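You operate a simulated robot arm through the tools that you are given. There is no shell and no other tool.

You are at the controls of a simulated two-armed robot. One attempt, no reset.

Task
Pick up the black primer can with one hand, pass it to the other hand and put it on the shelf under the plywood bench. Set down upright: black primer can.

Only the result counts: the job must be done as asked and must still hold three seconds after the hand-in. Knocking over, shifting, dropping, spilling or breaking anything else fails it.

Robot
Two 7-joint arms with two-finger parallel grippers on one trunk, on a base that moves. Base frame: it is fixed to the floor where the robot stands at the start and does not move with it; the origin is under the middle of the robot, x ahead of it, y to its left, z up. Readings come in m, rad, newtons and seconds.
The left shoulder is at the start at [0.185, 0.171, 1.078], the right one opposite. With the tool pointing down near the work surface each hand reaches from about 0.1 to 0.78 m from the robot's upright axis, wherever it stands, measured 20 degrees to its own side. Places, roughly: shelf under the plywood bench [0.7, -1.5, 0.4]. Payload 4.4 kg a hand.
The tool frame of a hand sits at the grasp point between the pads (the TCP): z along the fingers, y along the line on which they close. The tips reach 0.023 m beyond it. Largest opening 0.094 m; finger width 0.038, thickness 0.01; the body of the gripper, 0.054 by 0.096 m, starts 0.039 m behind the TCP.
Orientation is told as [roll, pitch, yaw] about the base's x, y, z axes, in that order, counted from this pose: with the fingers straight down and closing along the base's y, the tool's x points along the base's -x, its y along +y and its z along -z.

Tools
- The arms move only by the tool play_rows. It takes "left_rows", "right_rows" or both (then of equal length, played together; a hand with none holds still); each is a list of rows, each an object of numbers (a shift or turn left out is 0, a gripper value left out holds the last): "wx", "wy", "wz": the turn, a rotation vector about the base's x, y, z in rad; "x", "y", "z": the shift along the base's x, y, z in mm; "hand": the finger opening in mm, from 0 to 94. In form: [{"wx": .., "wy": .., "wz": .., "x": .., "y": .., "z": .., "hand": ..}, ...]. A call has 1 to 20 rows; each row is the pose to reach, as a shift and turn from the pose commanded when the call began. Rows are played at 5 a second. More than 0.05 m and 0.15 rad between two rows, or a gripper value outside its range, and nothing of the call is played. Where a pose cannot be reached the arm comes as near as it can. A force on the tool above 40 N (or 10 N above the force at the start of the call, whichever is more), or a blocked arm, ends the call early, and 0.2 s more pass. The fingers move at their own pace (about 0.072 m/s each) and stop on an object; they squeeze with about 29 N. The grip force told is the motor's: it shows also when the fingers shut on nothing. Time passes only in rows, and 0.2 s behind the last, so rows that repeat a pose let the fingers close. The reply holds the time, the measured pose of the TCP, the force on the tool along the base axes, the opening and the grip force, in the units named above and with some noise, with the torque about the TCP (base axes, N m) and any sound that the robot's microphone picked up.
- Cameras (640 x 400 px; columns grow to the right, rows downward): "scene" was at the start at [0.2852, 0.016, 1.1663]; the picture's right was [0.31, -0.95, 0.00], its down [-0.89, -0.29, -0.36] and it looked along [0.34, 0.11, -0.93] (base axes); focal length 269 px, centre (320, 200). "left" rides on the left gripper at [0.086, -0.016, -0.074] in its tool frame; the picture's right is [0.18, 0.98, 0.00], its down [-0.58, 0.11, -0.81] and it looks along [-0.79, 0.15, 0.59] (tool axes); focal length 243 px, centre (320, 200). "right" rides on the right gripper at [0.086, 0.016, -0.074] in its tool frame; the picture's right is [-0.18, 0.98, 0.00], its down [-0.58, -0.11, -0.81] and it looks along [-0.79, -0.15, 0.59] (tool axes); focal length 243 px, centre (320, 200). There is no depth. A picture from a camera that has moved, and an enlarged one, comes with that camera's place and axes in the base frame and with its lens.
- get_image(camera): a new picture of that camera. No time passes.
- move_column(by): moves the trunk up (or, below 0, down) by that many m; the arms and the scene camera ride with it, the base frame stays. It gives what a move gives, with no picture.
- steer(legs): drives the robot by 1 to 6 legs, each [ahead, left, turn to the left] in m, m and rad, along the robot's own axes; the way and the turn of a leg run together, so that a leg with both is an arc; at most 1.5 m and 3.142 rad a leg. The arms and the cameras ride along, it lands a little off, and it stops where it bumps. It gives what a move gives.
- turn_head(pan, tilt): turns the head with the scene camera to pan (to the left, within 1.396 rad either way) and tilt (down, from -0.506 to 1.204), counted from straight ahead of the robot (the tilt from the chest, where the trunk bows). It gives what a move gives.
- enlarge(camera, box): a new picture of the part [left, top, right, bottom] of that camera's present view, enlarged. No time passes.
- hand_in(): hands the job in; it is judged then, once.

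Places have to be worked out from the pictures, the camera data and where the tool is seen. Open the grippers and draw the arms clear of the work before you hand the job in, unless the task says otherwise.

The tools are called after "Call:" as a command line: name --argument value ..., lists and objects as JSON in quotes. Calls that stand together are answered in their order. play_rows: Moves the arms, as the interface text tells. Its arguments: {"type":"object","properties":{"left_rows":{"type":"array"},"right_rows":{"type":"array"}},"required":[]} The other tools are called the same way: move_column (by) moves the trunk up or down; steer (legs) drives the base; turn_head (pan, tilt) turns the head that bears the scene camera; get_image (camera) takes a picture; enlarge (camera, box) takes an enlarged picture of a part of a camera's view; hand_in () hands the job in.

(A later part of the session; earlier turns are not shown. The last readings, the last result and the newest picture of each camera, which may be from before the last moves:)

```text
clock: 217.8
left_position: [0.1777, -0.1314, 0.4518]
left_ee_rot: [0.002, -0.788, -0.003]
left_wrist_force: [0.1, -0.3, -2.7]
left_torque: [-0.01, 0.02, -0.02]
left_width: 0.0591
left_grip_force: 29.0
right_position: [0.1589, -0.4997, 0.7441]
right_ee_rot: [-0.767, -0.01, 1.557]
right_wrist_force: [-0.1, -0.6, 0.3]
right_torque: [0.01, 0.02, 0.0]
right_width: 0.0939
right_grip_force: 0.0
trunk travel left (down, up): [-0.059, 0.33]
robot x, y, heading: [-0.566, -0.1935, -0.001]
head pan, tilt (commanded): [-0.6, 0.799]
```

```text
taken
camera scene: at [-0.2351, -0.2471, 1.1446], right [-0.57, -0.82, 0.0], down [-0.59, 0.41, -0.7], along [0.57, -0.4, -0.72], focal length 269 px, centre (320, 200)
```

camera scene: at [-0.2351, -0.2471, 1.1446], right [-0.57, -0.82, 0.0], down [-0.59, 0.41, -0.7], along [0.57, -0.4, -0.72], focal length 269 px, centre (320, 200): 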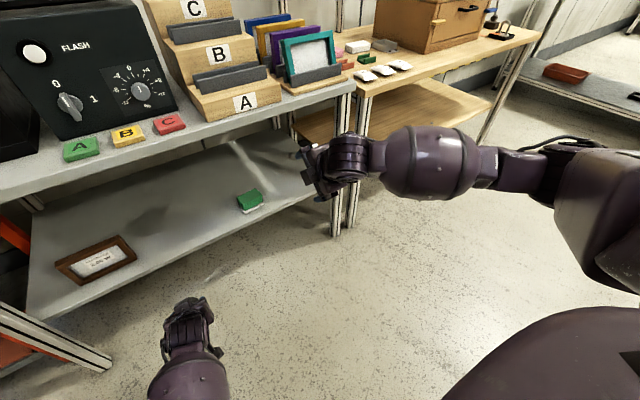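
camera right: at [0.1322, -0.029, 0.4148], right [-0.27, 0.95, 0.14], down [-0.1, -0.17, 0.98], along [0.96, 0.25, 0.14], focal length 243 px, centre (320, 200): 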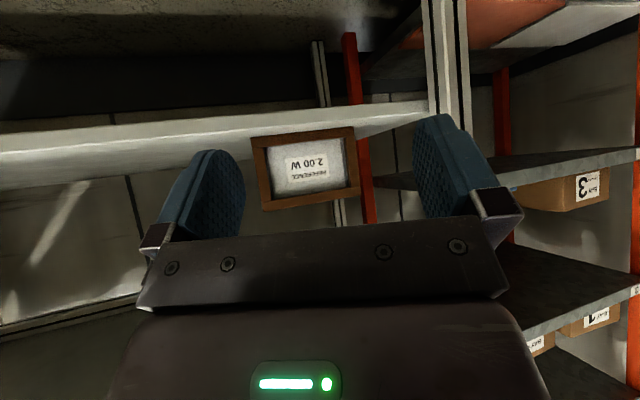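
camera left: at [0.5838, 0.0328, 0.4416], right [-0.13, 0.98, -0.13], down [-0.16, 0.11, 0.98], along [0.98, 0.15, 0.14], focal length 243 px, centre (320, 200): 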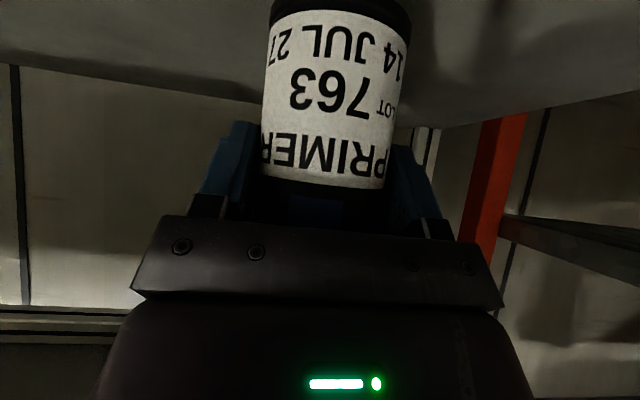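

The quarter turn went fine. I complete the flip and then test lowering it to shelf height at this spot.

Call:
play_rows --right_rows '[{"wx": -0.1, "wz": 0.1}, {"wx": -0.2, "wz": 0.2}, {"wx": -0.3, "wz": 0.3}, {"wx": -0.4, "wz": 0.4}, {"wx": -0.5, "wz": 0.5}, {"wx": -0.6, "wz": 0.6}, {"wx": -0.7, "wz": 0.7}, {"wx": -0.8, "wz": 0.8}, {"wx": -0.9, "wz": 0.9}, {"wx": -1.0, "wz": 1.0}, {"wx": -1.1, "wz": 1.1}, {"wx": -1.12, "wz": 1.12}]'

Call:
play_rows --right_rows '[{"z": -20}, {"z": -40}, {"z": -60}, {"z": -80}, {"z": -100}, {"z": -120}, {"z": -140}]'

Call:
get_image --camera "scene"

```text
clock: 220.4
left_position: [0.1797, -0.1309, 0.4524]
left_ee_rot: [0.002, -0.787, -0.003]
left_wrist_force: [1.3, -0.2, -2.7]
left_torque: [0.01, -0.01, -0.02]
left_width: 0.0589
left_grip_force: 28.7
right_position: [0.1584, -0.5003, 0.744]
right_ee_rot: [0.016, 0.787, 3.14]
right_wrist_force: [1.0, 0.0, 0.3]
right_torque: [-0.02, 0.0, -0.01]
right_width: 0.094
right_grip_force: 0.2
trunk travel left (down, up): [-0.059, 0.33]
robot x, y, heading: [-0.5684, -0.1995, -0.012]
head pan, tilt (commanded): [-0.6, 0.799]
```

```text
clock: 222.0
left_position: [0.178, -0.131, 0.4514]
left_ee_rot: [0.002, -0.787, -0.004]
left_wrist_force: [-0.4, -0.8, -2.5]
left_torque: [0.03, 0.01, -0.02]
left_width: 0.0591
left_grip_force: 28.7
right_position: [0.1592, -0.4985, 0.6031]
right_ee_rot: [0.014, 0.788, 3.138]
right_wrist_force: [-0.9, 0.3, -0.2]
right_torque: [0.01, 0.01, 0.0]
right_width: 0.0941
right_grip_force: 0.0
trunk travel left (down, up): [-0.059, 0.33]
robot x, y, heading: [-0.5684, -0.1986, -0.01]
head pan, tilt (commanded): [-0.6, 0.799]
```

```text
taken
camera scene: at [-0.2349, -0.2471, 1.1444], right [-0.57, -0.82, 0.0], down [-0.59, 0.41, -0.7], along [0.57, -0.4, -0.72], focal length 269 px, centre (320, 200)
```

scene: 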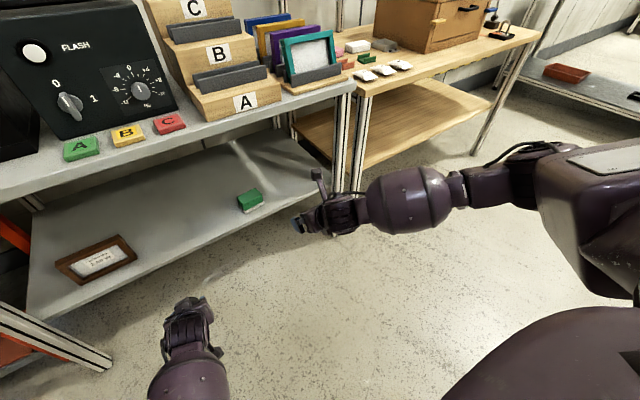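

No flags down to z 0.60. I continue down in small steps to find whether shelf height is reachable.

Call:
play_rows --right_rows '[{"z": -20}, {"z": -40}, {"z": -60}, {"z": -80}, {"z": -100}]'

```text
clock: 223.2
left_position: [0.1789, -0.1312, 0.4517]
left_ee_rot: [0.003, -0.787, -0.006]
left_wrist_force: [0.8, -0.3, -3.1]
left_torque: [-0.03, -0.02, 0.0]
left_width: 0.0589
left_grip_force: 29.1
right_position: [0.1583, -0.4995, 0.5034]
right_ee_rot: [0.011, 0.785, 3.135]
right_wrist_force: [0.0, -0.6, 0.6]
right_torque: [0.0, 0.03, -0.04]
right_width: 0.0941
right_grip_force: 0.0
trunk travel left (down, up): [-0.059, 0.33]
robot x, y, heading: [-0.5693, -0.198, -0.005]
head pan, tilt (commanded): [-0.6, 0.799]
```

Still fine at z 0.503. I continue to about 0.42.

Call:
play_rows --right_rows '[{"z": -20}, {"z": -40}, {"z": -60}, {"z": -80}]'

Call:
get_image --camera "scene"

```text
clock: 224.2
left_position: [0.1792, -0.1307, 0.4517]
left_ee_rot: [0.001, -0.79, -0.005]
left_wrist_force: [0.2, -0.6, -2.6]
left_torque: [0.0, 0.02, 0.0]
left_width: 0.059
left_grip_force: 28.9
right_position: [0.158, -0.4992, 0.4237]
right_ee_rot: [0.013, 0.787, 3.136]
right_wrist_force: [-0.5, 0.5, 1.2]
right_torque: [-0.01, 0.0, -0.01]
right_width: 0.0942
right_grip_force: 0.1
trunk travel left (down, up): [-0.059, 0.33]
robot x, y, heading: [-0.5717, -0.1956, -0.005]
head pan, tilt (commanded): [-0.6, 0.799]
```

```text
taken
camera scene: at [-0.2349, -0.2471, 1.1444], right [-0.57, -0.82, 0.0], down [-0.59, 0.41, -0.7], along [0.57, -0.4, -0.72], focal length 269 px, centre (320, 200)
```

scene: 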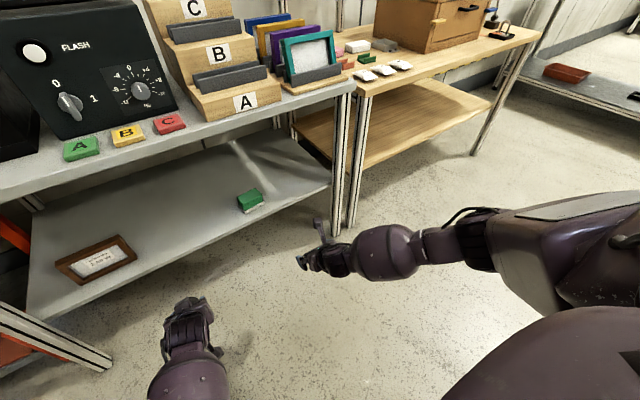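

The flipped right hand reaches z 0.424 with no flags. Now I test the shallow 12° pitch I need for gripping low on the can.

Call:
play_rows --right_rows '[{"wy": -0.1}, {"wy": -0.2}, {"wy": -0.3}, {"wy": -0.4}, {"wy": -0.5}, {"wy": -0.576, "z": -10}, {"wy": -0.576, "z": -20}, {"wy": -0.576, "z": -20}]'

Call:
get_image --camera "scene"

```text
clock: 226.0
left_position: [0.1784, -0.1313, 0.4523]
left_ee_rot: [0.001, -0.787, -0.003]
left_wrist_force: [-0.5, -0.5, -2.9]
left_torque: [0.02, -0.01, -0.03]
left_width: 0.0588
left_grip_force: 29.1
right_position: [0.1573, -0.5011, 0.4038]
right_ee_rot: [0.003, 1.363, 3.126]
right_wrist_force: [0.2, -0.6, 0.5]
right_torque: [-0.02, -0.02, -0.01]
right_width: 0.094
right_grip_force: 0.1
trunk travel left (down, up): [-0.059, 0.33]
robot x, y, heading: [-0.5728, -0.1979, -0.0]
head pan, tilt (commanded): [-0.6, 0.799]
```

```text
taken
camera scene: at [-0.2351, -0.2471, 1.1446], right [-0.57, -0.82, 0.0], down [-0.59, 0.41, -0.7], along [0.57, -0.4, -0.72], focal length 269 px, centre (320, 200)
```

scene: 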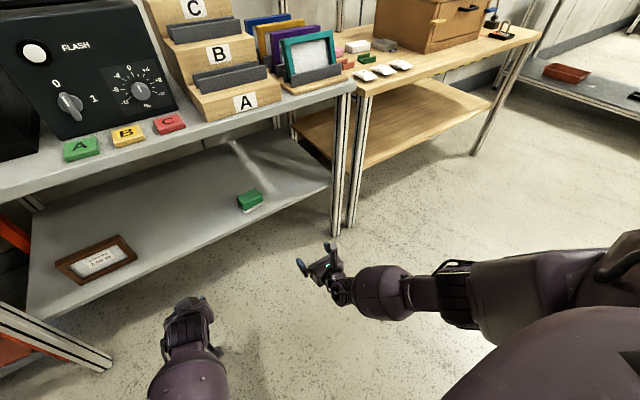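

The shallow flipped pose works too. Now I set up the handover: the left hand carries the can to the middle and yaws 45° to the right.

Call:
play_rows --left_rows '[{"x": -3, "y": -4, "z": 3, "wz": -0.08}, {"x": -6, "y": -8, "z": 6, "wz": -0.16}, {"x": -9, "y": -12, "z": 9, "wz": -0.24}, {"x": -12, "y": -16, "z": 12, "wz": -0.32}, {"x": -15, "y": -20, "z": 15, "wz": -0.4}, {"x": -18, "y": -24, "z": 18, "wz": -0.48}, {"x": -21, "y": -28, "z": 20, "wz": -0.56}, {"x": -24, "y": -32, "z": 20, "wz": -0.64}, {"x": -27, "y": -36, "z": 20, "wz": -0.72}, {"x": -28, "y": -39, "z": 20, "wz": -0.785}, {"x": -28, "y": -39, "z": 20, "wz": -0.785}]'

Call:
play_rows --right_rows '[{"wz": 0.08, "z": 3}, {"wz": 0.16, "z": 6}, {"wz": 0.24, "z": 9}, {"wz": 0.32, "z": 12}, {"wz": 0.4, "z": 15}, {"wz": 0.48, "z": 18}, {"wz": 0.56, "z": 21}, {"wz": 0.64, "z": 24}, {"wz": 0.72, "z": 27}, {"wz": 0.8, "z": 30}, {"wz": 0.8, "z": 33}]'

Call:
turn_head --pan -0.1 --tilt 1.1

Call:
get_image --camera "scene"

```text
clock: 228.4
left_position: [0.1496, -0.1696, 0.471]
left_ee_rot: [0.001, -0.787, -0.791]
left_wrist_force: [0.0, 0.7, -2.9]
left_torque: [-0.01, 0.03, -0.01]
left_width: 0.0589
left_grip_force: 28.8
right_position: [0.1586, -0.4996, 0.4038]
right_ee_rot: [0.001, 1.363, 3.126]
right_wrist_force: [0.5, -0.6, -0.1]
right_torque: [-0.01, -0.02, 0.01]
right_width: 0.0941
right_grip_force: 0.0
trunk travel left (down, up): [-0.059, 0.33]
robot x, y, heading: [-0.5743, -0.1982, -0.002]
head pan, tilt (commanded): [-0.6, 0.799]
```

```text
clock: 230.8
left_position: [0.1507, -0.17, 0.4715]
left_ee_rot: [0.003, -0.788, -0.787]
left_wrist_force: [0.0, 0.4, -3.0]
left_torque: [0.01, 0.02, 0.0]
left_width: 0.0591
left_grip_force: 29.0
right_position: [0.1577, -0.5013, 0.438]
right_ee_rot: [-0.001, 1.364, -2.361]
right_wrist_force: [-0.1, 0.8, 1.2]
right_torque: [-0.03, 0.0, 0.0]
right_width: 0.0941
right_grip_force: 0.1
trunk travel left (down, up): [-0.059, 0.33]
robot x, y, heading: [-0.5666, -0.1975, -0.006]
head pan, tilt (commanded): [-0.6, 0.799]
```

```text
clock: 231.7
left_position: [0.1502, -0.1703, 0.4703]
left_ee_rot: [0.003, -0.788, -0.788]
left_wrist_force: [0.2, 0.1, -3.5]
left_torque: [-0.01, -0.02, -0.04]
left_width: 0.0588
left_grip_force: 28.6
right_position: [0.1585, -0.5008, 0.4369]
right_ee_rot: [0.0, 1.364, -2.358]
right_wrist_force: [-0.5, 0.3, -0.4]
right_torque: [0.0, 0.01, -0.01]
right_width: 0.0938
right_grip_force: 0.0
trunk travel left (down, up): [-0.059, 0.33]
robot x, y, heading: [-0.5695, -0.1994, -0.007]
head pan, tilt (commanded): [-0.099, 1.1]
```

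```text
taken
camera scene: at [-0.2386, -0.2078, 1.1228], right [-0.11, -0.99, 0.0], down [-0.89, 0.09, -0.45], along [0.45, -0.05, -0.89], focal length 269 px, centre (320, 200)
```

scene: 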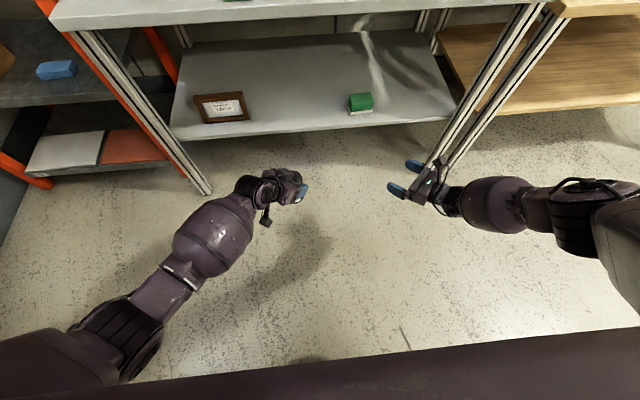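

Both hands are oriented at right angles to each other. I zoom in on the left hand and can to confirm how it sits.

Call:
enlarge --camera "scene" --box '[220, 140, 440, 260]'

Call:
get_image --camera "right"

Call:
get_image --camera "left"

```text
2.91 times, centred on (330, 200) of scene
camera zoom: at [-0.2386, -0.2078, 1.1228], right [-0.11, -0.99, 0.0], down [-0.89, 0.09, -0.45], along [0.45, -0.05, -0.89], focal length 782 px, centre (291, 200)
```

zoom: 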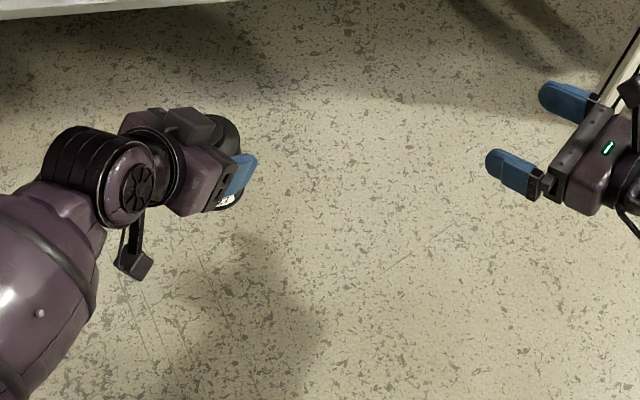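

```text
taken
camera right: at [0.1319, -0.5506, 0.5365], right [0.67, -0.72, -0.18], down [-0.72, -0.56, -0.4], along [0.19, 0.4, -0.9], focal length 243 px, centre (320, 200)
```

right: 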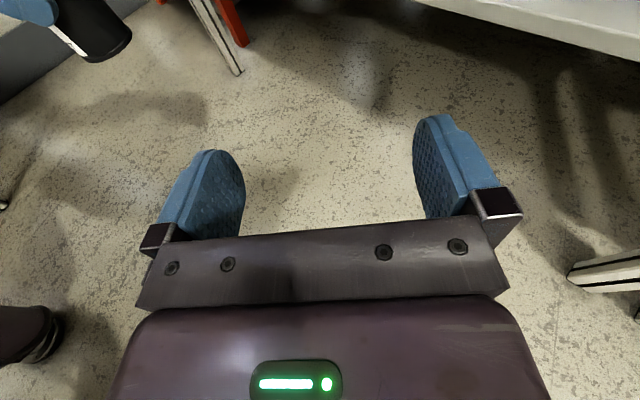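

```text
taken
camera left: at [0.0576, -0.1017, 0.4618], right [0.61, 0.79, -0.13], down [-0.04, 0.19, 0.98], along [0.79, -0.59, 0.14], focal length 243 px, centre (320, 200)
```

left: 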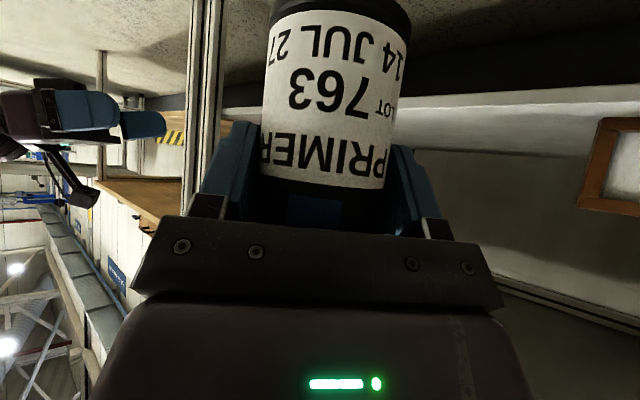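

The can is well held with its lower body free. I bring the right hand to a pre-approach point about 12 cm from the can along its pointing direction, at a height matching the lower body.

Call:
play_rows --right_rows '[{"x": -10, "y": 27}, {"x": -20, "y": 54}, {"x": -30, "y": 81}, {"x": -40, "y": 108}, {"x": -50, "y": 135}, {"x": -60, "y": 162}, {"x": -70, "y": 189}, {"x": -80, "y": 216}, {"x": -90, "y": 243}, {"x": -90, "y": 243, "z": 1}]'

Call:
enlarge --camera "scene" --box '[220, 140, 440, 300]'

Call:
get_image --camera "right"

```text
clock: 233.9
left_position: [0.1502, -0.1712, 0.4712]
left_ee_rot: [0.001, -0.787, -0.789]
left_wrist_force: [-0.7, -0.1, -3.2]
left_torque: [-0.01, 0.0, 0.0]
left_width: 0.0588
left_grip_force: 29.8
right_position: [0.0694, -0.2571, 0.4369]
right_ee_rot: [0.001, 1.362, -2.359]
right_wrist_force: [-0.3, -1.2, 0.0]
right_torque: [-0.02, 0.0, 0.02]
right_width: 0.0941
right_grip_force: 0.1
trunk travel left (down, up): [-0.059, 0.33]
robot x, y, heading: [-0.5721, -0.1961, -0.007]
head pan, tilt (commanded): [-0.099, 1.1]
```

```text
2.50 times, centred on (330, 220) of scene
camera zoom: at [-0.2387, -0.2077, 1.1228], right [-0.1, -0.99, 0.0], down [-0.89, 0.09, -0.45], along [0.45, -0.05, -0.89], focal length 672 px, centre (295, 150)
```

zoom: 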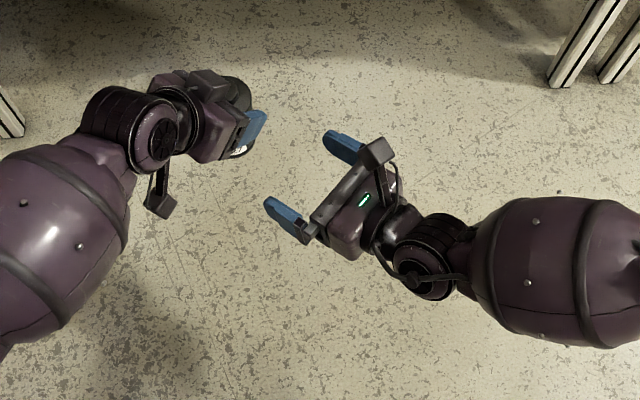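

```text
taken
camera right: at [0.0422, -0.3082, 0.5368], right [0.67, -0.72, -0.18], down [-0.72, -0.56, -0.4], along [0.19, 0.4, -0.9], focal length 243 px, centre (320, 200)
```

right: 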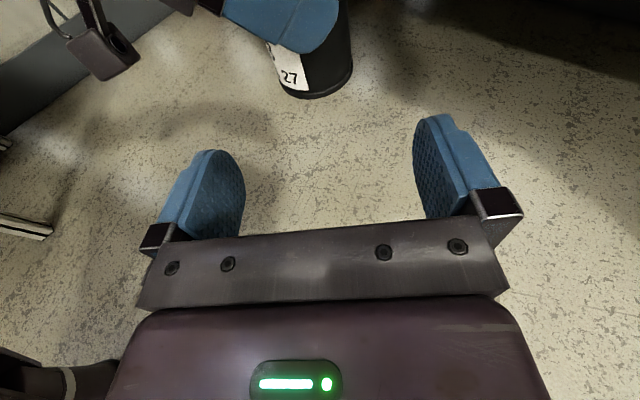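

The right camera sees the can's free lower part with the left finger above it. I zoom in to measure alignment.

Call:
enlarge --camera "right" --box '[200, 0, 440, 150]'

```text
2.67 times, centred on (320, 75) of right
camera zoom: at [0.0422, -0.3082, 0.5368], right [0.67, -0.72, -0.18], down [-0.72, -0.56, -0.4], along [0.19, 0.4, -0.9], focal length 647 px, centre (320, 533)
```

zoom: 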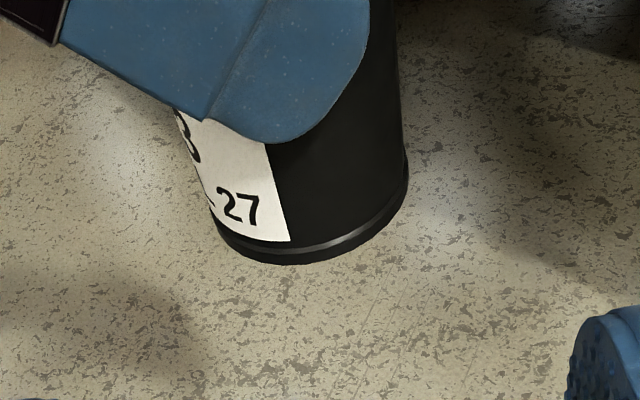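

The can bottom lies 12.2 cm ahead on the right hand's axis and about 4–5 mm to one side, at z≈0.401 as expected. I shift to center and slide in to about 3 cm first, to re-check.

Call:
play_rows --right_rows '[{"x": -3, "y": 3, "z": 1}, {"x": 6, "y": 12, "z": 1}, {"x": 15, "y": 21, "z": 1}, {"x": 24, "y": 30, "z": 1}, {"x": 33, "y": 39, "z": 1}, {"x": 40, "y": 46, "z": 1}, {"x": 40, "y": 46, "z": 1}]'

Call:
enlarge --camera "right" --box '[140, 0, 500, 225]'

Call:
enlarge --camera "scene" --box '[240, 140, 400, 260]'

```text
clock: 235.5
left_position: [0.1498, -0.1691, 0.4715]
left_ee_rot: [0.001, -0.788, -0.788]
left_wrist_force: [0.4, -0.5, -3.5]
left_torque: [0.03, 0.01, -0.01]
left_width: 0.0589
left_grip_force: 28.8
right_position: [0.108, -0.211, 0.4393]
right_ee_rot: [-0.001, 1.363, -2.36]
right_wrist_force: [0.2, 0.3, 0.3]
right_torque: [0.02, 0.01, -0.01]
right_width: 0.0938
right_grip_force: 0.0
trunk travel left (down, up): [-0.059, 0.33]
robot x, y, heading: [-0.571, -0.2022, -0.007]
head pan, tilt (commanded): [-0.099, 1.1]
```

```text
1.78 times, centred on (320, 112) of right
camera zoom: at [0.0815, -0.2622, 0.5379], right [0.67, -0.72, -0.18], down [-0.72, -0.56, -0.4], along [0.19, 0.4, -0.9], focal length 431 px, centre (320, 356)
```

zoom: 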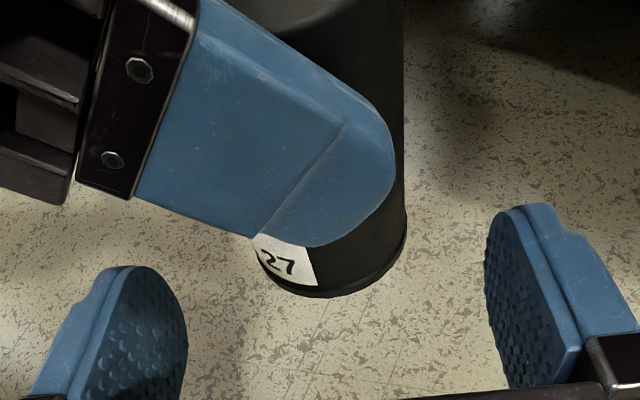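

```text
3.33 times, centred on (320, 200) of scene
camera zoom: at [-0.2386, -0.2078, 1.1228], right [-0.1, -0.99, 0.0], down [-0.89, 0.09, -0.45], along [0.45, -0.05, -0.89], focal length 896 px, centre (320, 200)
```

zoom: 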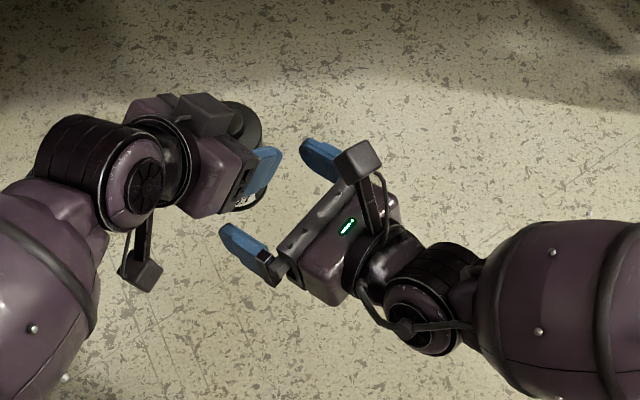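

Centered within a millimetre and clear of the left fingers. I slide in the remaining 4 cm in small steps.

Call:
play_rows --right_rows '[{"x": 5, "y": 5}, {"x": 10, "y": 10}, {"x": 15, "y": 15}, {"x": 20, "y": 20}, {"x": 24, "y": 24}, {"x": 28, "y": 28}, {"x": 28, "y": 28}]'

Call:
enlarge --camera "right" --box '[120, 0, 520, 250]'

Call:
enlarge --camera "scene" --box '[240, 140, 400, 260]'

```text
clock: 237.1
left_position: [0.1516, -0.1697, 0.4713]
left_ee_rot: [0.002, -0.788, -0.79]
left_wrist_force: [-0.5, -0.6, -2.2]
left_torque: [0.01, 0.03, 0.01]
left_width: 0.0589
left_grip_force: 29.1
right_position: [0.1368, -0.1827, 0.4382]
right_ee_rot: [0.001, 1.363, -2.356]
right_wrist_force: [-0.1, 0.6, 0.0]
right_torque: [0.02, 0.0, -0.01]
right_width: 0.094
right_grip_force: 0.1
trunk travel left (down, up): [-0.059, 0.33]
robot x, y, heading: [-0.569, -0.1992, -0.006]
head pan, tilt (commanded): [-0.099, 1.1]
```

```text
1.60 times, centred on (320, 125) of right
camera zoom: at [0.1099, -0.2341, 0.5379], right [0.67, -0.72, -0.18], down [-0.72, -0.56, -0.4], along [0.19, 0.4, -0.9], focal length 388 px, centre (320, 320)
```

zoom: 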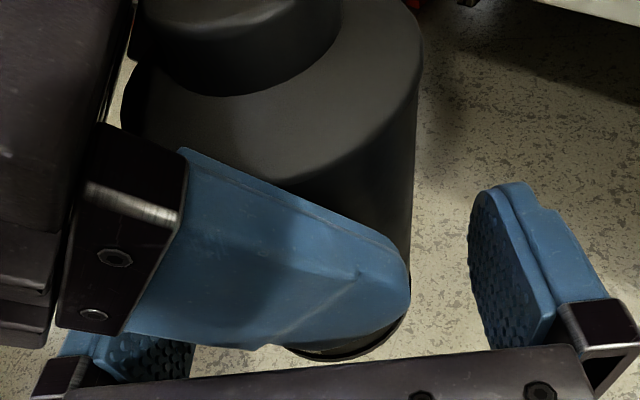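

```text
3.33 times, centred on (320, 200) of scene
camera zoom: at [-0.2386, -0.2078, 1.1228], right [-0.1, -0.99, 0.0], down [-0.89, 0.09, -0.45], along [0.45, -0.05, -0.89], focal length 896 px, centre (320, 200)
```

zoom: 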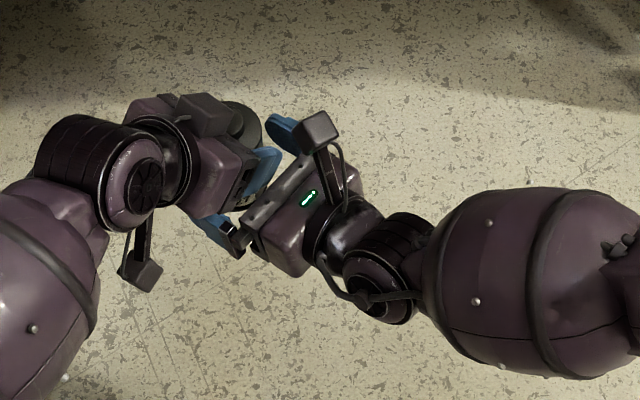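

Right hand is now around the can's lower body, about 17 mm short of center, no contact force. I nudge 2–3 mm further and close the right fingers gently in stages.

Call:
play_rows --right_rows '[{"x": 2, "y": 2, "hand": 94}, {"x": 2, "y": 2, "hand": 84}, {"x": 2, "y": 2, "hand": 76}, {"x": 2, "y": 2, "hand": 70}, {"x": 2, "y": 2, "hand": 66}, {"x": 2, "y": 2, "hand": 66}]'

Call:
enlarge --camera "right" --box '[120, 0, 520, 250]'

```text
clock: 238.5
left_position: [0.149, -0.1698, 0.4711]
left_ee_rot: [0.003, -0.788, -0.788]
left_wrist_force: [-0.3, 0.4, -2.8]
left_torque: [0.02, 0.0, 0.02]
left_width: 0.0588
left_grip_force: 29.0
right_position: [0.1394, -0.1814, 0.4384]
right_ee_rot: [0.003, 1.364, -2.357]
right_wrist_force: [0.1, 0.6, 0.0]
right_torque: [0.04, -0.04, 0.0]
right_width: 0.066
right_grip_force: 0.1
trunk travel left (down, up): [-0.059, 0.33]
robot x, y, heading: [-0.5665, -0.1982, -0.009]
head pan, tilt (commanded): [-0.099, 1.1]
```

```text
1.60 times, centred on (320, 125) of right
camera zoom: at [0.112, -0.2324, 0.5377], right [0.67, -0.72, -0.18], down [-0.72, -0.56, -0.4], along [0.19, 0.4, -0.9], focal length 388 px, centre (320, 320)
```

zoom: 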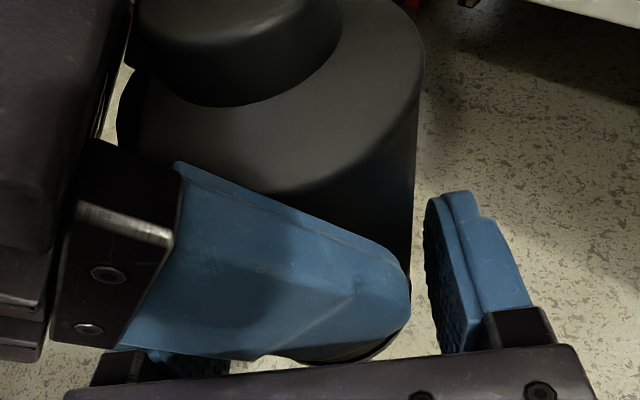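

At 66 mm there is still no contact force on either hand. I close the right fingers fully onto the can.

Call:
play_rows --right_rows '[{"hand": 62}, {"hand": 58}, {"hand": 50}, {"hand": 40}, {"hand": 30}, {"hand": 30}]'

```text
clock: 239.9
left_position: [0.1507, -0.1703, 0.4716]
left_ee_rot: [0.002, -0.788, -0.79]
left_wrist_force: [1.0, -1.2, -3.4]
left_torque: [0.03, -0.05, 0.08]
left_width: 0.0591
left_grip_force: 27.8
right_position: [0.1387, -0.1822, 0.439]
right_ee_rot: [-0.002, 1.364, -2.357]
right_wrist_force: [-2.4, 1.0, 1.2]
right_torque: [-0.04, -0.03, -0.02]
right_width: 0.0586
right_grip_force: 29.6
trunk travel left (down, up): [-0.059, 0.33]
robot x, y, heading: [-0.5731, -0.1997, -0.002]
head pan, tilt (commanded): [-0.099, 1.1]
```

Both hands hold the can (58.6 mm under the right fingers at 29.6 N). I now open the left hand slightly, to 74 mm, so its finger clears the can without touching the right palm.

Call:
play_rows --left_rows '[{"hand": 62}, {"hand": 66}, {"hand": 70}, {"hand": 74}, {"hand": 74}]'

Call:
enlarge --camera "right" --box '[120, 0, 520, 250]'

Call:
get_image --camera "left"

```text
clock: 241.1
left_position: [0.1501, -0.1697, 0.4714]
left_ee_rot: [0.001, -0.787, -0.789]
left_wrist_force: [3.4, 2.9, 0.7]
left_torque: [0.03, -0.04, -0.04]
left_width: 0.0718
left_grip_force: 0.1
right_position: [0.1392, -0.1818, 0.4386]
right_ee_rot: [0.002, 1.362, -2.359]
right_wrist_force: [-3.9, -3.3, 0.0]
right_torque: [0.07, -0.08, 0.05]
right_width: 0.0586
right_grip_force: 29.1
trunk travel left (down, up): [-0.059, 0.33]
robot x, y, heading: [-0.5675, -0.197, 0.0]
head pan, tilt (commanded): [-0.099, 1.1]
```

```text
1.60 times, centred on (320, 125) of right
camera zoom: at [0.1118, -0.2326, 0.5374], right [0.67, -0.72, -0.18], down [-0.72, -0.56, -0.4], along [0.19, 0.4, -0.9], focal length 388 px, centre (320, 320)
```

zoom: 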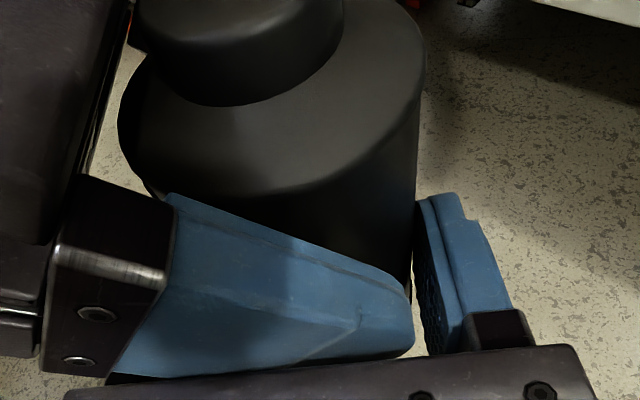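

```text
taken
camera left: at [0.0579, -0.1013, 0.4619], right [0.61, 0.79, -0.13], down [-0.04, 0.19, 0.98], along [0.8, -0.59, 0.14], focal length 243 px, centre (320, 200)
```

left: 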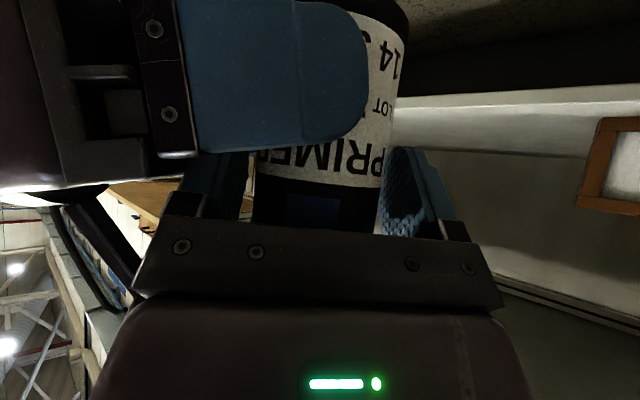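

The left finger just touches the right palm (about 4 N). I narrow the left opening to 69 mm and withdraw it slowly straight back along its own axis.

Call:
play_rows --left_rows '[{"hand": 69}, {"hand": 69}, {"hand": 69, "x": -2, "y": 2, "z": 3}, {"hand": 69, "x": -4, "y": 4, "z": 6}, {"hand": 69, "x": -6, "y": 6, "z": 9}, {"hand": 69, "x": -8, "y": 8, "z": 12}, {"hand": 69, "x": -10, "y": 10, "z": 14}, {"hand": 69, "x": -10, "y": 10, "z": 14}]'

Call:
get_image --camera "left"

Call:
enlarge --camera "right" --box '[120, 0, 520, 250]'

```text
clock: 242.9
left_position: [0.1396, -0.1583, 0.4857]
left_ee_rot: [0.001, -0.786, -0.789]
left_wrist_force: [0.3, -0.7, -0.2]
left_torque: [0.03, 0.04, 0.0]
left_width: 0.0691
left_grip_force: 0.1
right_position: [0.1399, -0.1814, 0.4384]
right_ee_rot: [0.0, 1.363, -2.359]
right_wrist_force: [0.6, -0.5, 0.1]
right_torque: [-0.05, 0.0, 0.01]
right_width: 0.0585
right_grip_force: 29.3
trunk travel left (down, up): [-0.059, 0.33]
robot x, y, heading: [-0.5705, -0.197, -0.005]
head pan, tilt (commanded): [-0.099, 1.1]
```

```text
taken
camera left: at [0.0477, -0.0909, 0.4762], right [0.61, 0.79, -0.13], down [-0.04, 0.19, 0.98], along [0.8, -0.59, 0.14], focal length 243 px, centre (320, 200)
```

left: 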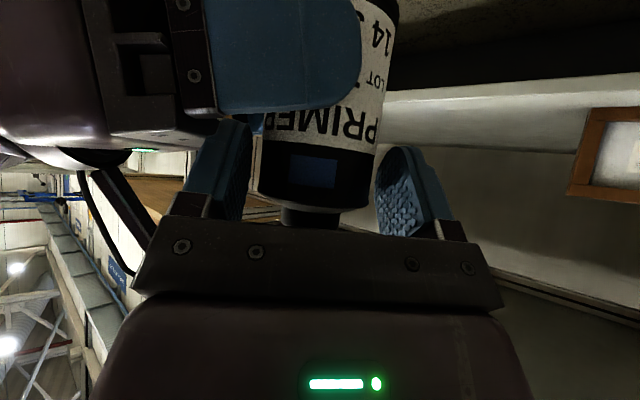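

```text
1.60 times, centred on (320, 125) of right
camera zoom: at [0.1119, -0.2325, 0.5376], right [0.67, -0.72, -0.18], down [-0.72, -0.56, -0.4], along [0.19, 0.4, -0.9], focal length 388 px, centre (320, 320)
```

zoom: 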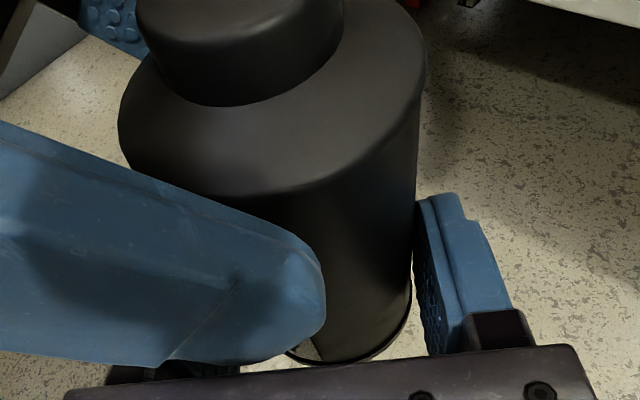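

Clean release with zero force; the right hand holds the can. I continue withdrawing the left hand along its axis and then away to the left.

Call:
play_rows --left_rows '[{"x": -5, "y": 5, "z": 7}, {"x": -10, "y": 10, "z": 14}, {"x": -15, "y": 15, "z": 21}, {"x": -20, "y": 20, "z": 28}, {"x": -28, "y": 28, "z": 39}, {"x": -36, "y": 36, "z": 51}, {"x": -45, "y": 50, "z": 64}, {"x": -50, "y": 70, "z": 80}, {"x": -50, "y": 95, "z": 100}, {"x": -50, "y": 120, "z": 120}, {"x": -50, "y": 150, "z": 140}, {"x": -50, "y": 150, "z": 140}]'

Call:
get_image --camera "scene"

Call:
get_image --camera "right"

```text
clock: 245.5
left_position: [0.089, -0.0095, 0.6247]
left_ee_rot: [0.0, -0.789, -0.788]
left_wrist_force: [-0.3, -0.6, 0.6]
left_torque: [-0.01, 0.01, -0.01]
left_width: 0.069
left_grip_force: 0.1
right_position: [0.1381, -0.1823, 0.4371]
right_ee_rot: [0.0, 1.363, -2.358]
right_wrist_force: [-0.1, 0.0, -0.4]
right_torque: [-0.03, 0.03, 0.01]
right_width: 0.0585
right_grip_force: 29.1
trunk travel left (down, up): [-0.059, 0.33]
robot x, y, heading: [-0.5682, -0.1987, -0.008]
head pan, tilt (commanded): [-0.099, 1.1]
```

```text
taken
camera scene: at [-0.2385, -0.2077, 1.1227], right [-0.1, -0.99, 0.0], down [-0.89, 0.09, -0.45], along [0.45, -0.05, -0.89], focal length 269 px, centre (320, 200)
```

scene: 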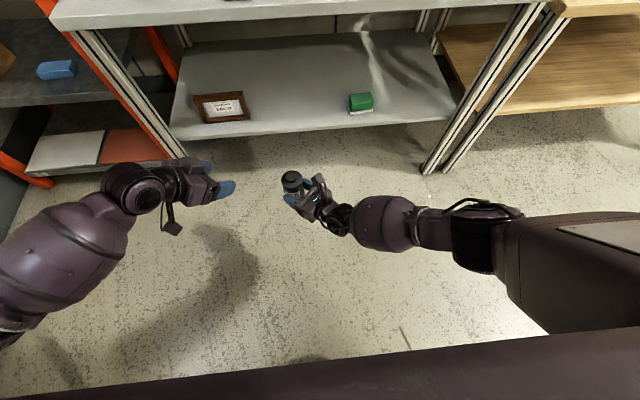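

```text
taken
camera right: at [0.1119, -0.2325, 0.5375], right [0.67, -0.72, -0.18], down [-0.72, -0.56, -0.4], along [0.19, 0.4, -0.9], focal length 243 px, centre (320, 200)
```

right: 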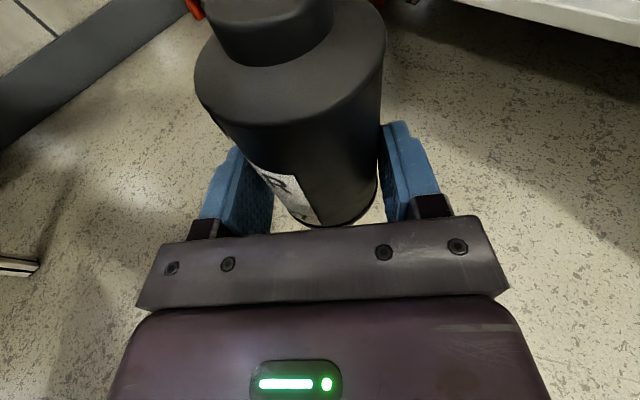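

The handover is complete: the right hand holds the can alone, still upright. I park the left hand high again (z≈1.08), mirroring the earlier right-hand parking.

Call:
play_rows --left_rows '[{"y": 10, "z": 33, "wz": 0.056}, {"y": 20, "z": 66, "wz": 0.112}, {"y": 30, "z": 99, "wz": 0.169}, {"y": 40, "z": 132, "wz": 0.225}, {"y": 50, "z": 165, "wz": 0.281}, {"y": 60, "z": 198, "wz": 0.338}, {"y": 70, "z": 231, "wz": 0.394}, {"y": 80, "z": 264, "wz": 0.45}, {"y": 90, "z": 297, "wz": 0.506}, {"y": 100, "z": 330, "wz": 0.563}, {"y": 110, "z": 363, "wz": 0.619}, {"y": 120, "z": 396, "wz": 0.675}, {"y": 130, "z": 429, "wz": 0.731}, {"y": 140, "z": 460, "wz": 0.788}, {"y": 140, "z": 460, "wz": 0.788}]'

Call:
turn_head --pan -0.9 --tilt 0.5

Call:
get_image --camera "scene"

```text
clock: 248.7
left_position: [0.091, 0.1311, 1.0846]
left_ee_rot: [0.0, -0.784, 0.0]
left_wrist_force: [0.0, 0.1, 0.9]
left_torque: [0.02, 0.01, -0.02]
left_width: 0.069
left_grip_force: 0.1
right_position: [0.1384, -0.1806, 0.439]
right_ee_rot: [-0.001, 1.364, -2.361]
right_wrist_force: [-0.5, 0.0, 0.1]
right_torque: [-0.04, 0.03, -0.01]
right_width: 0.0583
right_grip_force: 29.1
trunk travel left (down, up): [-0.059, 0.33]
robot x, y, heading: [-0.5681, -0.1964, -0.005]
head pan, tilt (commanded): [-0.099, 1.1]
```

```text
clock: 249.9
left_position: [0.0901, 0.1306, 1.0856]
left_ee_rot: [0.003, -0.788, -0.003]
left_wrist_force: [0.0, 0.3, 0.3]
left_torque: [-0.02, 0.01, -0.01]
left_width: 0.069
left_grip_force: 0.1
right_position: [0.1382, -0.1826, 0.4392]
right_ee_rot: [0.001, 1.362, -2.358]
right_wrist_force: [0.0, -0.4, -0.3]
right_torque: [-0.02, 0.03, 0.03]
right_width: 0.0586
right_grip_force: 29.3
trunk travel left (down, up): [-0.059, 0.33]
robot x, y, heading: [-0.5724, -0.198, -0.008]
head pan, tilt (commanded): [-0.901, 0.499]
```

```text
taken
camera scene: at [-0.2452, -0.2727, 1.1704], right [-0.79, -0.62, 0.0], down [-0.3, 0.38, -0.88], along [0.54, -0.69, -0.48], focal length 269 px, centre (320, 200)
```

scene: 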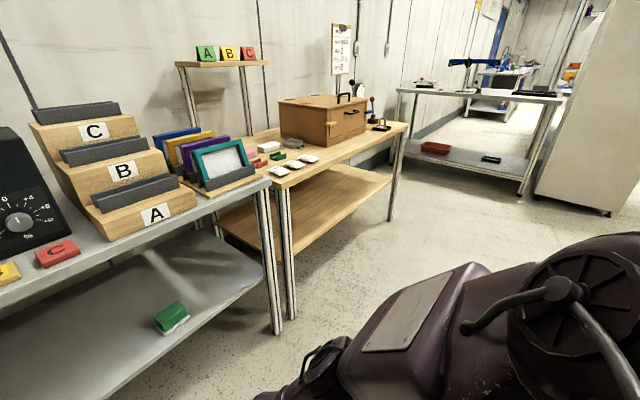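

The plywood bench stands from y≈−0.88 to −2.03 with its front near x≈0.41, its wooden shelf below empty in front. I turn the right hand to point straight ahead and move it in front of the right shoulder.

Call:
play_rows --right_rows '[{"y": -24, "z": 6, "wz": -0.065}, {"y": -48, "z": 12, "wz": -0.13}, {"y": -72, "z": 18, "wz": -0.196}, {"y": -96, "z": 24, "wz": -0.261}, {"y": -120, "z": 30, "wz": -0.326}, {"y": -144, "z": 36, "wz": -0.392}, {"y": -168, "z": 42, "wz": -0.457}, {"y": -192, "z": 48, "wz": -0.522}, {"y": -216, "z": 54, "wz": -0.587}, {"y": -240, "z": 60, "wz": -0.653}, {"y": -264, "z": 60, "wz": -0.718}, {"y": -288, "z": 60, "wz": -0.783}, {"y": -288, "z": 60, "wz": -0.783}]'

Call:
steer --legs '[[0.0, -0.5, 0.0]]'

Call:
get_image --camera "scene"

```text
clock: 252.7
left_position: [0.0894, 0.1317, 1.0849]
left_ee_rot: [0.0, -0.787, -0.002]
left_wrist_force: [-0.2, -0.1, -0.9]
left_torque: [0.01, -0.02, 0.03]
left_width: 0.0691
left_grip_force: 0.1
right_position: [0.1374, -0.4677, 0.5007]
right_ee_rot: [0.001, 1.363, -3.142]
right_wrist_force: [-1.1, 0.4, -2.9]
right_torque: [-0.03, 0.03, 0.02]
right_width: 0.0588
right_grip_force: 28.8
trunk travel left (down, up): [-0.059, 0.33]
robot x, y, heading: [-0.5721, -0.1978, -0.006]
head pan, tilt (commanded): [-0.901, 0.499]
```

```text
clock: 257.5
left_position: [0.0881, -0.3542, 1.0845]
left_ee_rot: [0.004, -0.786, 0.0]
left_wrist_force: [-0.1, 0.1, -0.6]
left_torque: [0.0, -0.01, -0.04]
left_width: 0.0687
left_grip_force: 0.1
right_position: [0.1372, -0.9523, 0.4993]
right_ee_rot: [0.001, 1.363, -3.138]
right_wrist_force: [-1.0, -0.8, -3.4]
right_torque: [-0.01, 0.08, 0.0]
right_width: 0.0584
right_grip_force: 28.5
trunk travel left (down, up): [-0.059, 0.33]
robot x, y, heading: [-0.5724, -0.686, 0.001]
head pan, tilt (commanded): [-0.901, 0.499]
```

```text
taken
camera scene: at [-0.2468, -0.7585, 1.1705], right [-0.79, -0.62, 0.0], down [-0.3, 0.38, -0.88], along [0.54, -0.69, -0.48], focal length 269 px, centre (320, 200)
```

scene: 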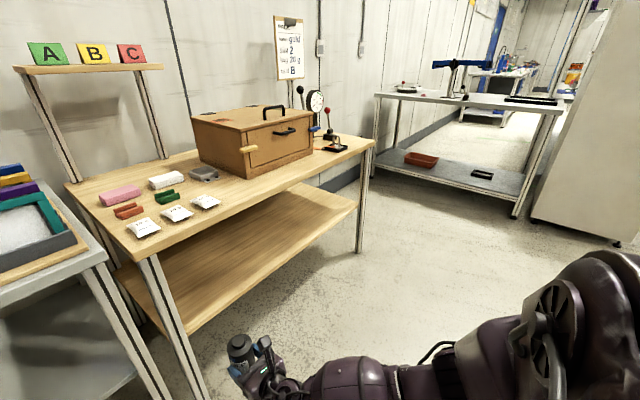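

The plywood bench's lower shelf is empty and clear. I strafe further right so the right hand faces its middle, then view it head-on.

Call:
steer --legs '[[0.0, -0.48, 0.0]]'

Call:
turn_head --pan -0.1 --tilt 0.8

Call:
get_image --camera "scene"

```text
clock: 262.2
left_position: [0.087, -0.8321, 1.0841]
left_ee_rot: [0.002, -0.787, 0.004]
left_wrist_force: [-0.5, 0.3, 0.3]
left_torque: [0.0, 0.03, 0.02]
left_width: 0.069
left_grip_force: 0.0
right_position: [0.1363, -1.429, 0.5002]
right_ee_rot: [0.001, 1.362, -3.135]
right_wrist_force: [-0.7, -0.4, -3.4]
right_torque: [0.0, 0.07, -0.02]
right_width: 0.0583
right_grip_force: 28.8
trunk travel left (down, up): [-0.059, 0.33]
robot x, y, heading: [-0.571, -1.1626, -0.001]
head pan, tilt (commanded): [-0.901, 0.499]
```

```text
clock: 263.3
left_position: [0.0874, -0.8319, 1.0841]
left_ee_rot: [0.0, -0.788, 0.004]
left_wrist_force: [0.2, -0.2, 0.5]
left_torque: [0.0, -0.01, 0.0]
left_width: 0.0692
left_grip_force: 0.0
right_position: [0.1354, -1.4305, 0.4981]
right_ee_rot: [0.0, 1.363, -3.137]
right_wrist_force: [0.8, 0.4, -3.6]
right_torque: [0.01, 0.04, -0.03]
right_width: 0.0583
right_grip_force: 28.8
trunk travel left (down, up): [-0.059, 0.33]
robot x, y, heading: [-0.5734, -1.1668, -0.001]
head pan, tilt (commanded): [-0.099, 0.799]
```

```text
taken
camera scene: at [-0.2237, -1.1741, 1.1445], right [-0.1, -0.99, 0.0], down [-0.71, 0.07, -0.7], along [0.69, -0.07, -0.72], focal length 269 px, centre (320, 200)
```

scene: 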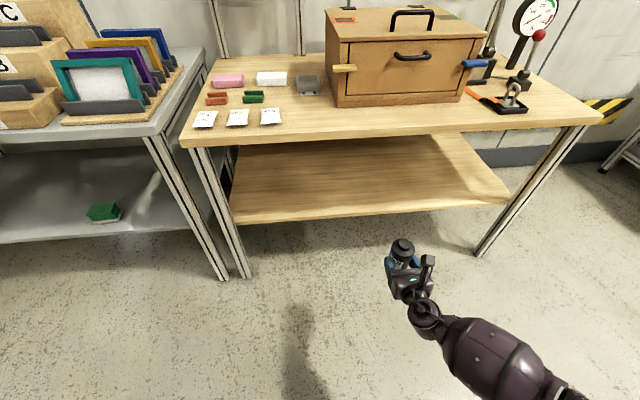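

The shelf's front edge is near x≈0.44–0.45 with its top around z≈0.36–0.38; the bench underside is near z≈0.70. With the can bottom at z≈0.46 I drive forward in steps.

Call:
steer --legs '[[0.22, 0.0, 0.0]]'

Call:
get_image --camera "scene"

Call:
get_image --camera "right"

```text
clock: 265.0
left_position: [0.3064, -0.8316, 1.0849]
left_ee_rot: [0.001, -0.788, 0.003]
left_wrist_force: [0.6, -0.2, -0.3]
left_torque: [0.0, 0.01, -0.01]
left_width: 0.0691
left_grip_force: 0.0
right_position: [0.3557, -1.4312, 0.5005]
right_ee_rot: [0.003, 1.36, -3.136]
right_wrist_force: [0.0, -0.4, -3.1]
right_torque: [0.0, 0.03, 0.02]
right_width: 0.0586
right_grip_force: 29.5
trunk travel left (down, up): [-0.059, 0.33]
robot x, y, heading: [-0.3528, -1.1609, -0.0]
head pan, tilt (commanded): [-0.099, 0.799]
```

```text
taken
camera scene: at [-0.004, -1.1742, 1.1443], right [-0.1, -0.99, 0.0], down [-0.71, 0.07, -0.7], along [0.69, -0.07, -0.72], focal length 269 px, centre (320, 200)
```

scene: 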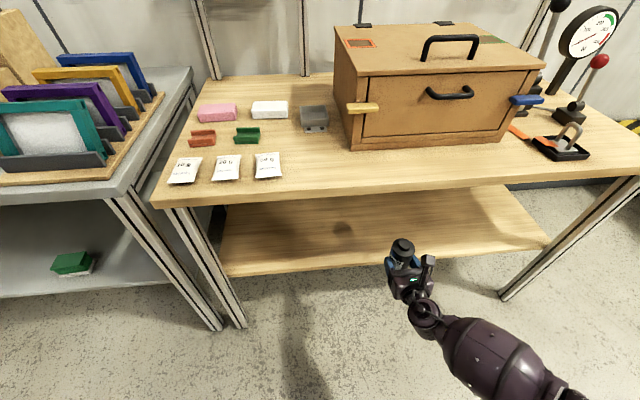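

```text
taken
camera right: at [0.3013, -1.4471, 0.5984], right [-0.03, -0.98, -0.18], down [-0.91, 0.1, -0.4], along [0.41, 0.15, -0.9], focal length 243 px, centre (320, 200)
```

right: 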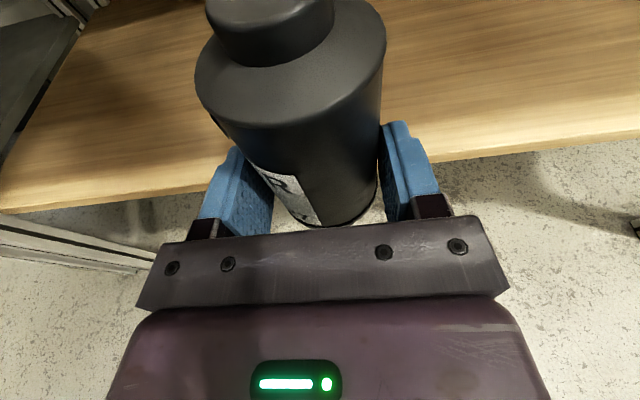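

Triangulation gives the shelf front edge at x≈0.438 and top z≈0.366. I lower the hand 25 mm for more headroom under the bench top, then drive in 0.19 m.

Call:
play_rows --right_rows '[{"z": -8}, {"z": -16}, {"z": -25}, {"z": -25}]'

Call:
steer --legs '[[0.1, 0.0, 0.0]]'

Call:
get_image --camera "scene"

Call:
get_image --camera "right"

```text
clock: 266.0
left_position: [0.306, -0.8328, 1.0846]
left_ee_rot: [0.001, -0.785, 0.004]
left_wrist_force: [0.5, 0.2, 0.0]
left_torque: [-0.01, -0.03, -0.01]
left_width: 0.0692
left_grip_force: 0.0
right_position: [0.3552, -1.4311, 0.4723]
right_ee_rot: [0.001, 1.364, -3.138]
right_wrist_force: [-0.4, 0.2, -2.9]
right_torque: [0.0, 0.06, 0.01]
right_width: 0.0585
right_grip_force: 28.9
trunk travel left (down, up): [-0.059, 0.33]
robot x, y, heading: [-0.3568, -1.1628, -0.002]
head pan, tilt (commanded): [-0.099, 0.799]
```

```text
clock: 267.1
left_position: [0.4061, -0.8317, 1.0844]
left_ee_rot: [0.001, -0.786, 0.002]
left_wrist_force: [0.9, -0.4, -0.9]
left_torque: [0.01, 0.0, -0.01]
left_width: 0.069
left_grip_force: 0.0
right_position: [0.4558, -1.43, 0.4739]
right_ee_rot: [0.002, 1.36, -3.137]
right_wrist_force: [-1.1, -0.8, -2.8]
right_torque: [-0.01, 0.05, 0.03]
right_width: 0.0586
right_grip_force: 28.8
trunk travel left (down, up): [-0.059, 0.33]
robot x, y, heading: [-0.2514, -1.163, -0.001]
head pan, tilt (commanded): [-0.099, 0.799]
```

```text
taken
camera scene: at [0.0959, -1.1743, 1.1443], right [-0.1, -0.99, 0.0], down [-0.71, 0.07, -0.7], along [0.69, -0.07, -0.72], focal length 269 px, centre (320, 200)
```

scene: 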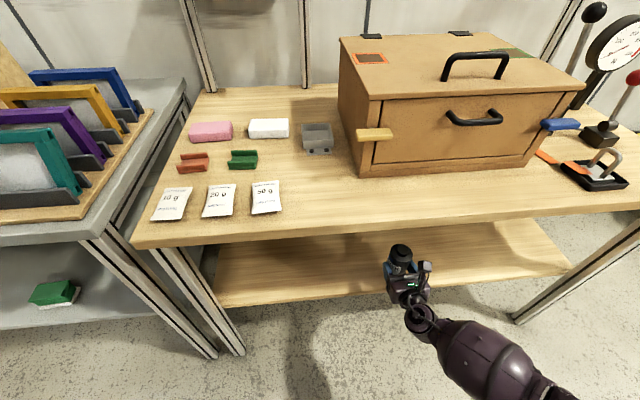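

```text
taken
camera right: at [0.4013, -1.4473, 0.5726], right [-0.03, -0.98, -0.18], down [-0.91, 0.11, -0.4], along [0.41, 0.15, -0.9], focal length 243 px, centre (320, 200)
```

right: 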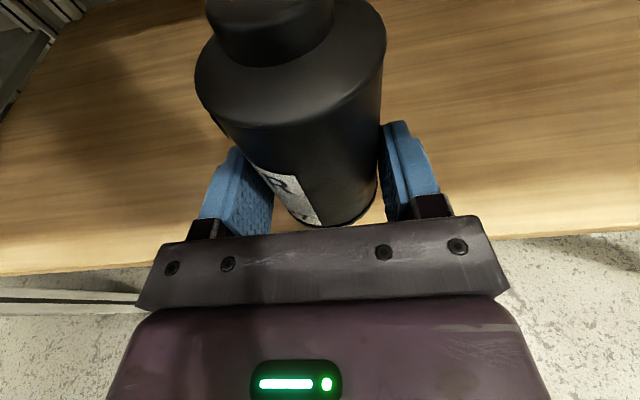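

The can is above the shelf's front part. I drive in 0.1 m more.

Call:
steer --legs '[[0.1, 0.0, 0.0]]'

Call:
get_image --camera "scene"

Call:
get_image --camera "right"

```text
clock: 268.3
left_position: [0.5061, -0.8323, 1.0846]
left_ee_rot: [0.001, -0.787, 0.004]
left_wrist_force: [-0.9, -0.2, -0.6]
left_torque: [0.01, 0.0, -0.03]
left_width: 0.0691
left_grip_force: 0.1
right_position: [0.5565, -1.4298, 0.4741]
right_ee_rot: [0.001, 1.361, -3.133]
right_wrist_force: [1.2, 1.0, -2.9]
right_torque: [0.01, 0.02, 0.04]
right_width: 0.0585
right_grip_force: 28.7
trunk travel left (down, up): [-0.059, 0.33]
robot x, y, heading: [-0.1511, -1.1609, 0.003]
head pan, tilt (commanded): [-0.099, 0.799]
```

```text
taken
camera scene: at [0.197, -1.1739, 1.1443], right [-0.1, -1.0, 0.0], down [-0.71, 0.07, -0.7], along [0.69, -0.07, -0.72], focal length 269 px, centre (320, 200)
```

scene: 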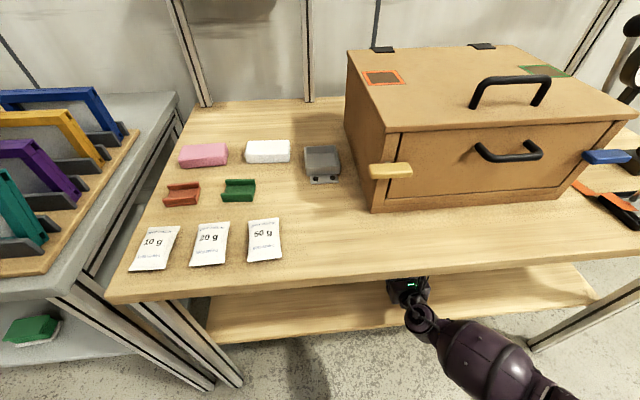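

```text
taken
camera right: at [0.5026, -1.4465, 0.5725], right [-0.03, -0.98, -0.18], down [-0.91, 0.1, -0.4], along [0.41, 0.15, -0.9], focal length 243 px, centre (320, 200)
```

right: 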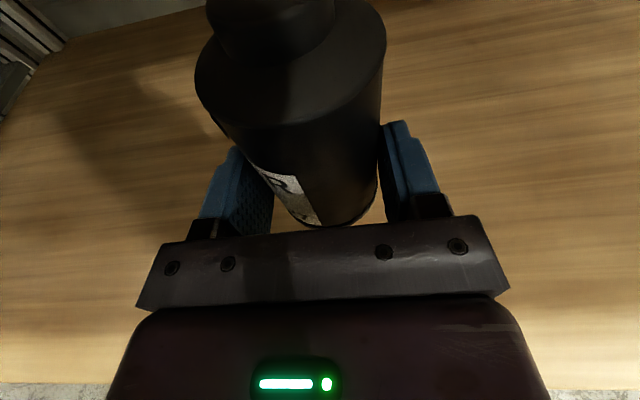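

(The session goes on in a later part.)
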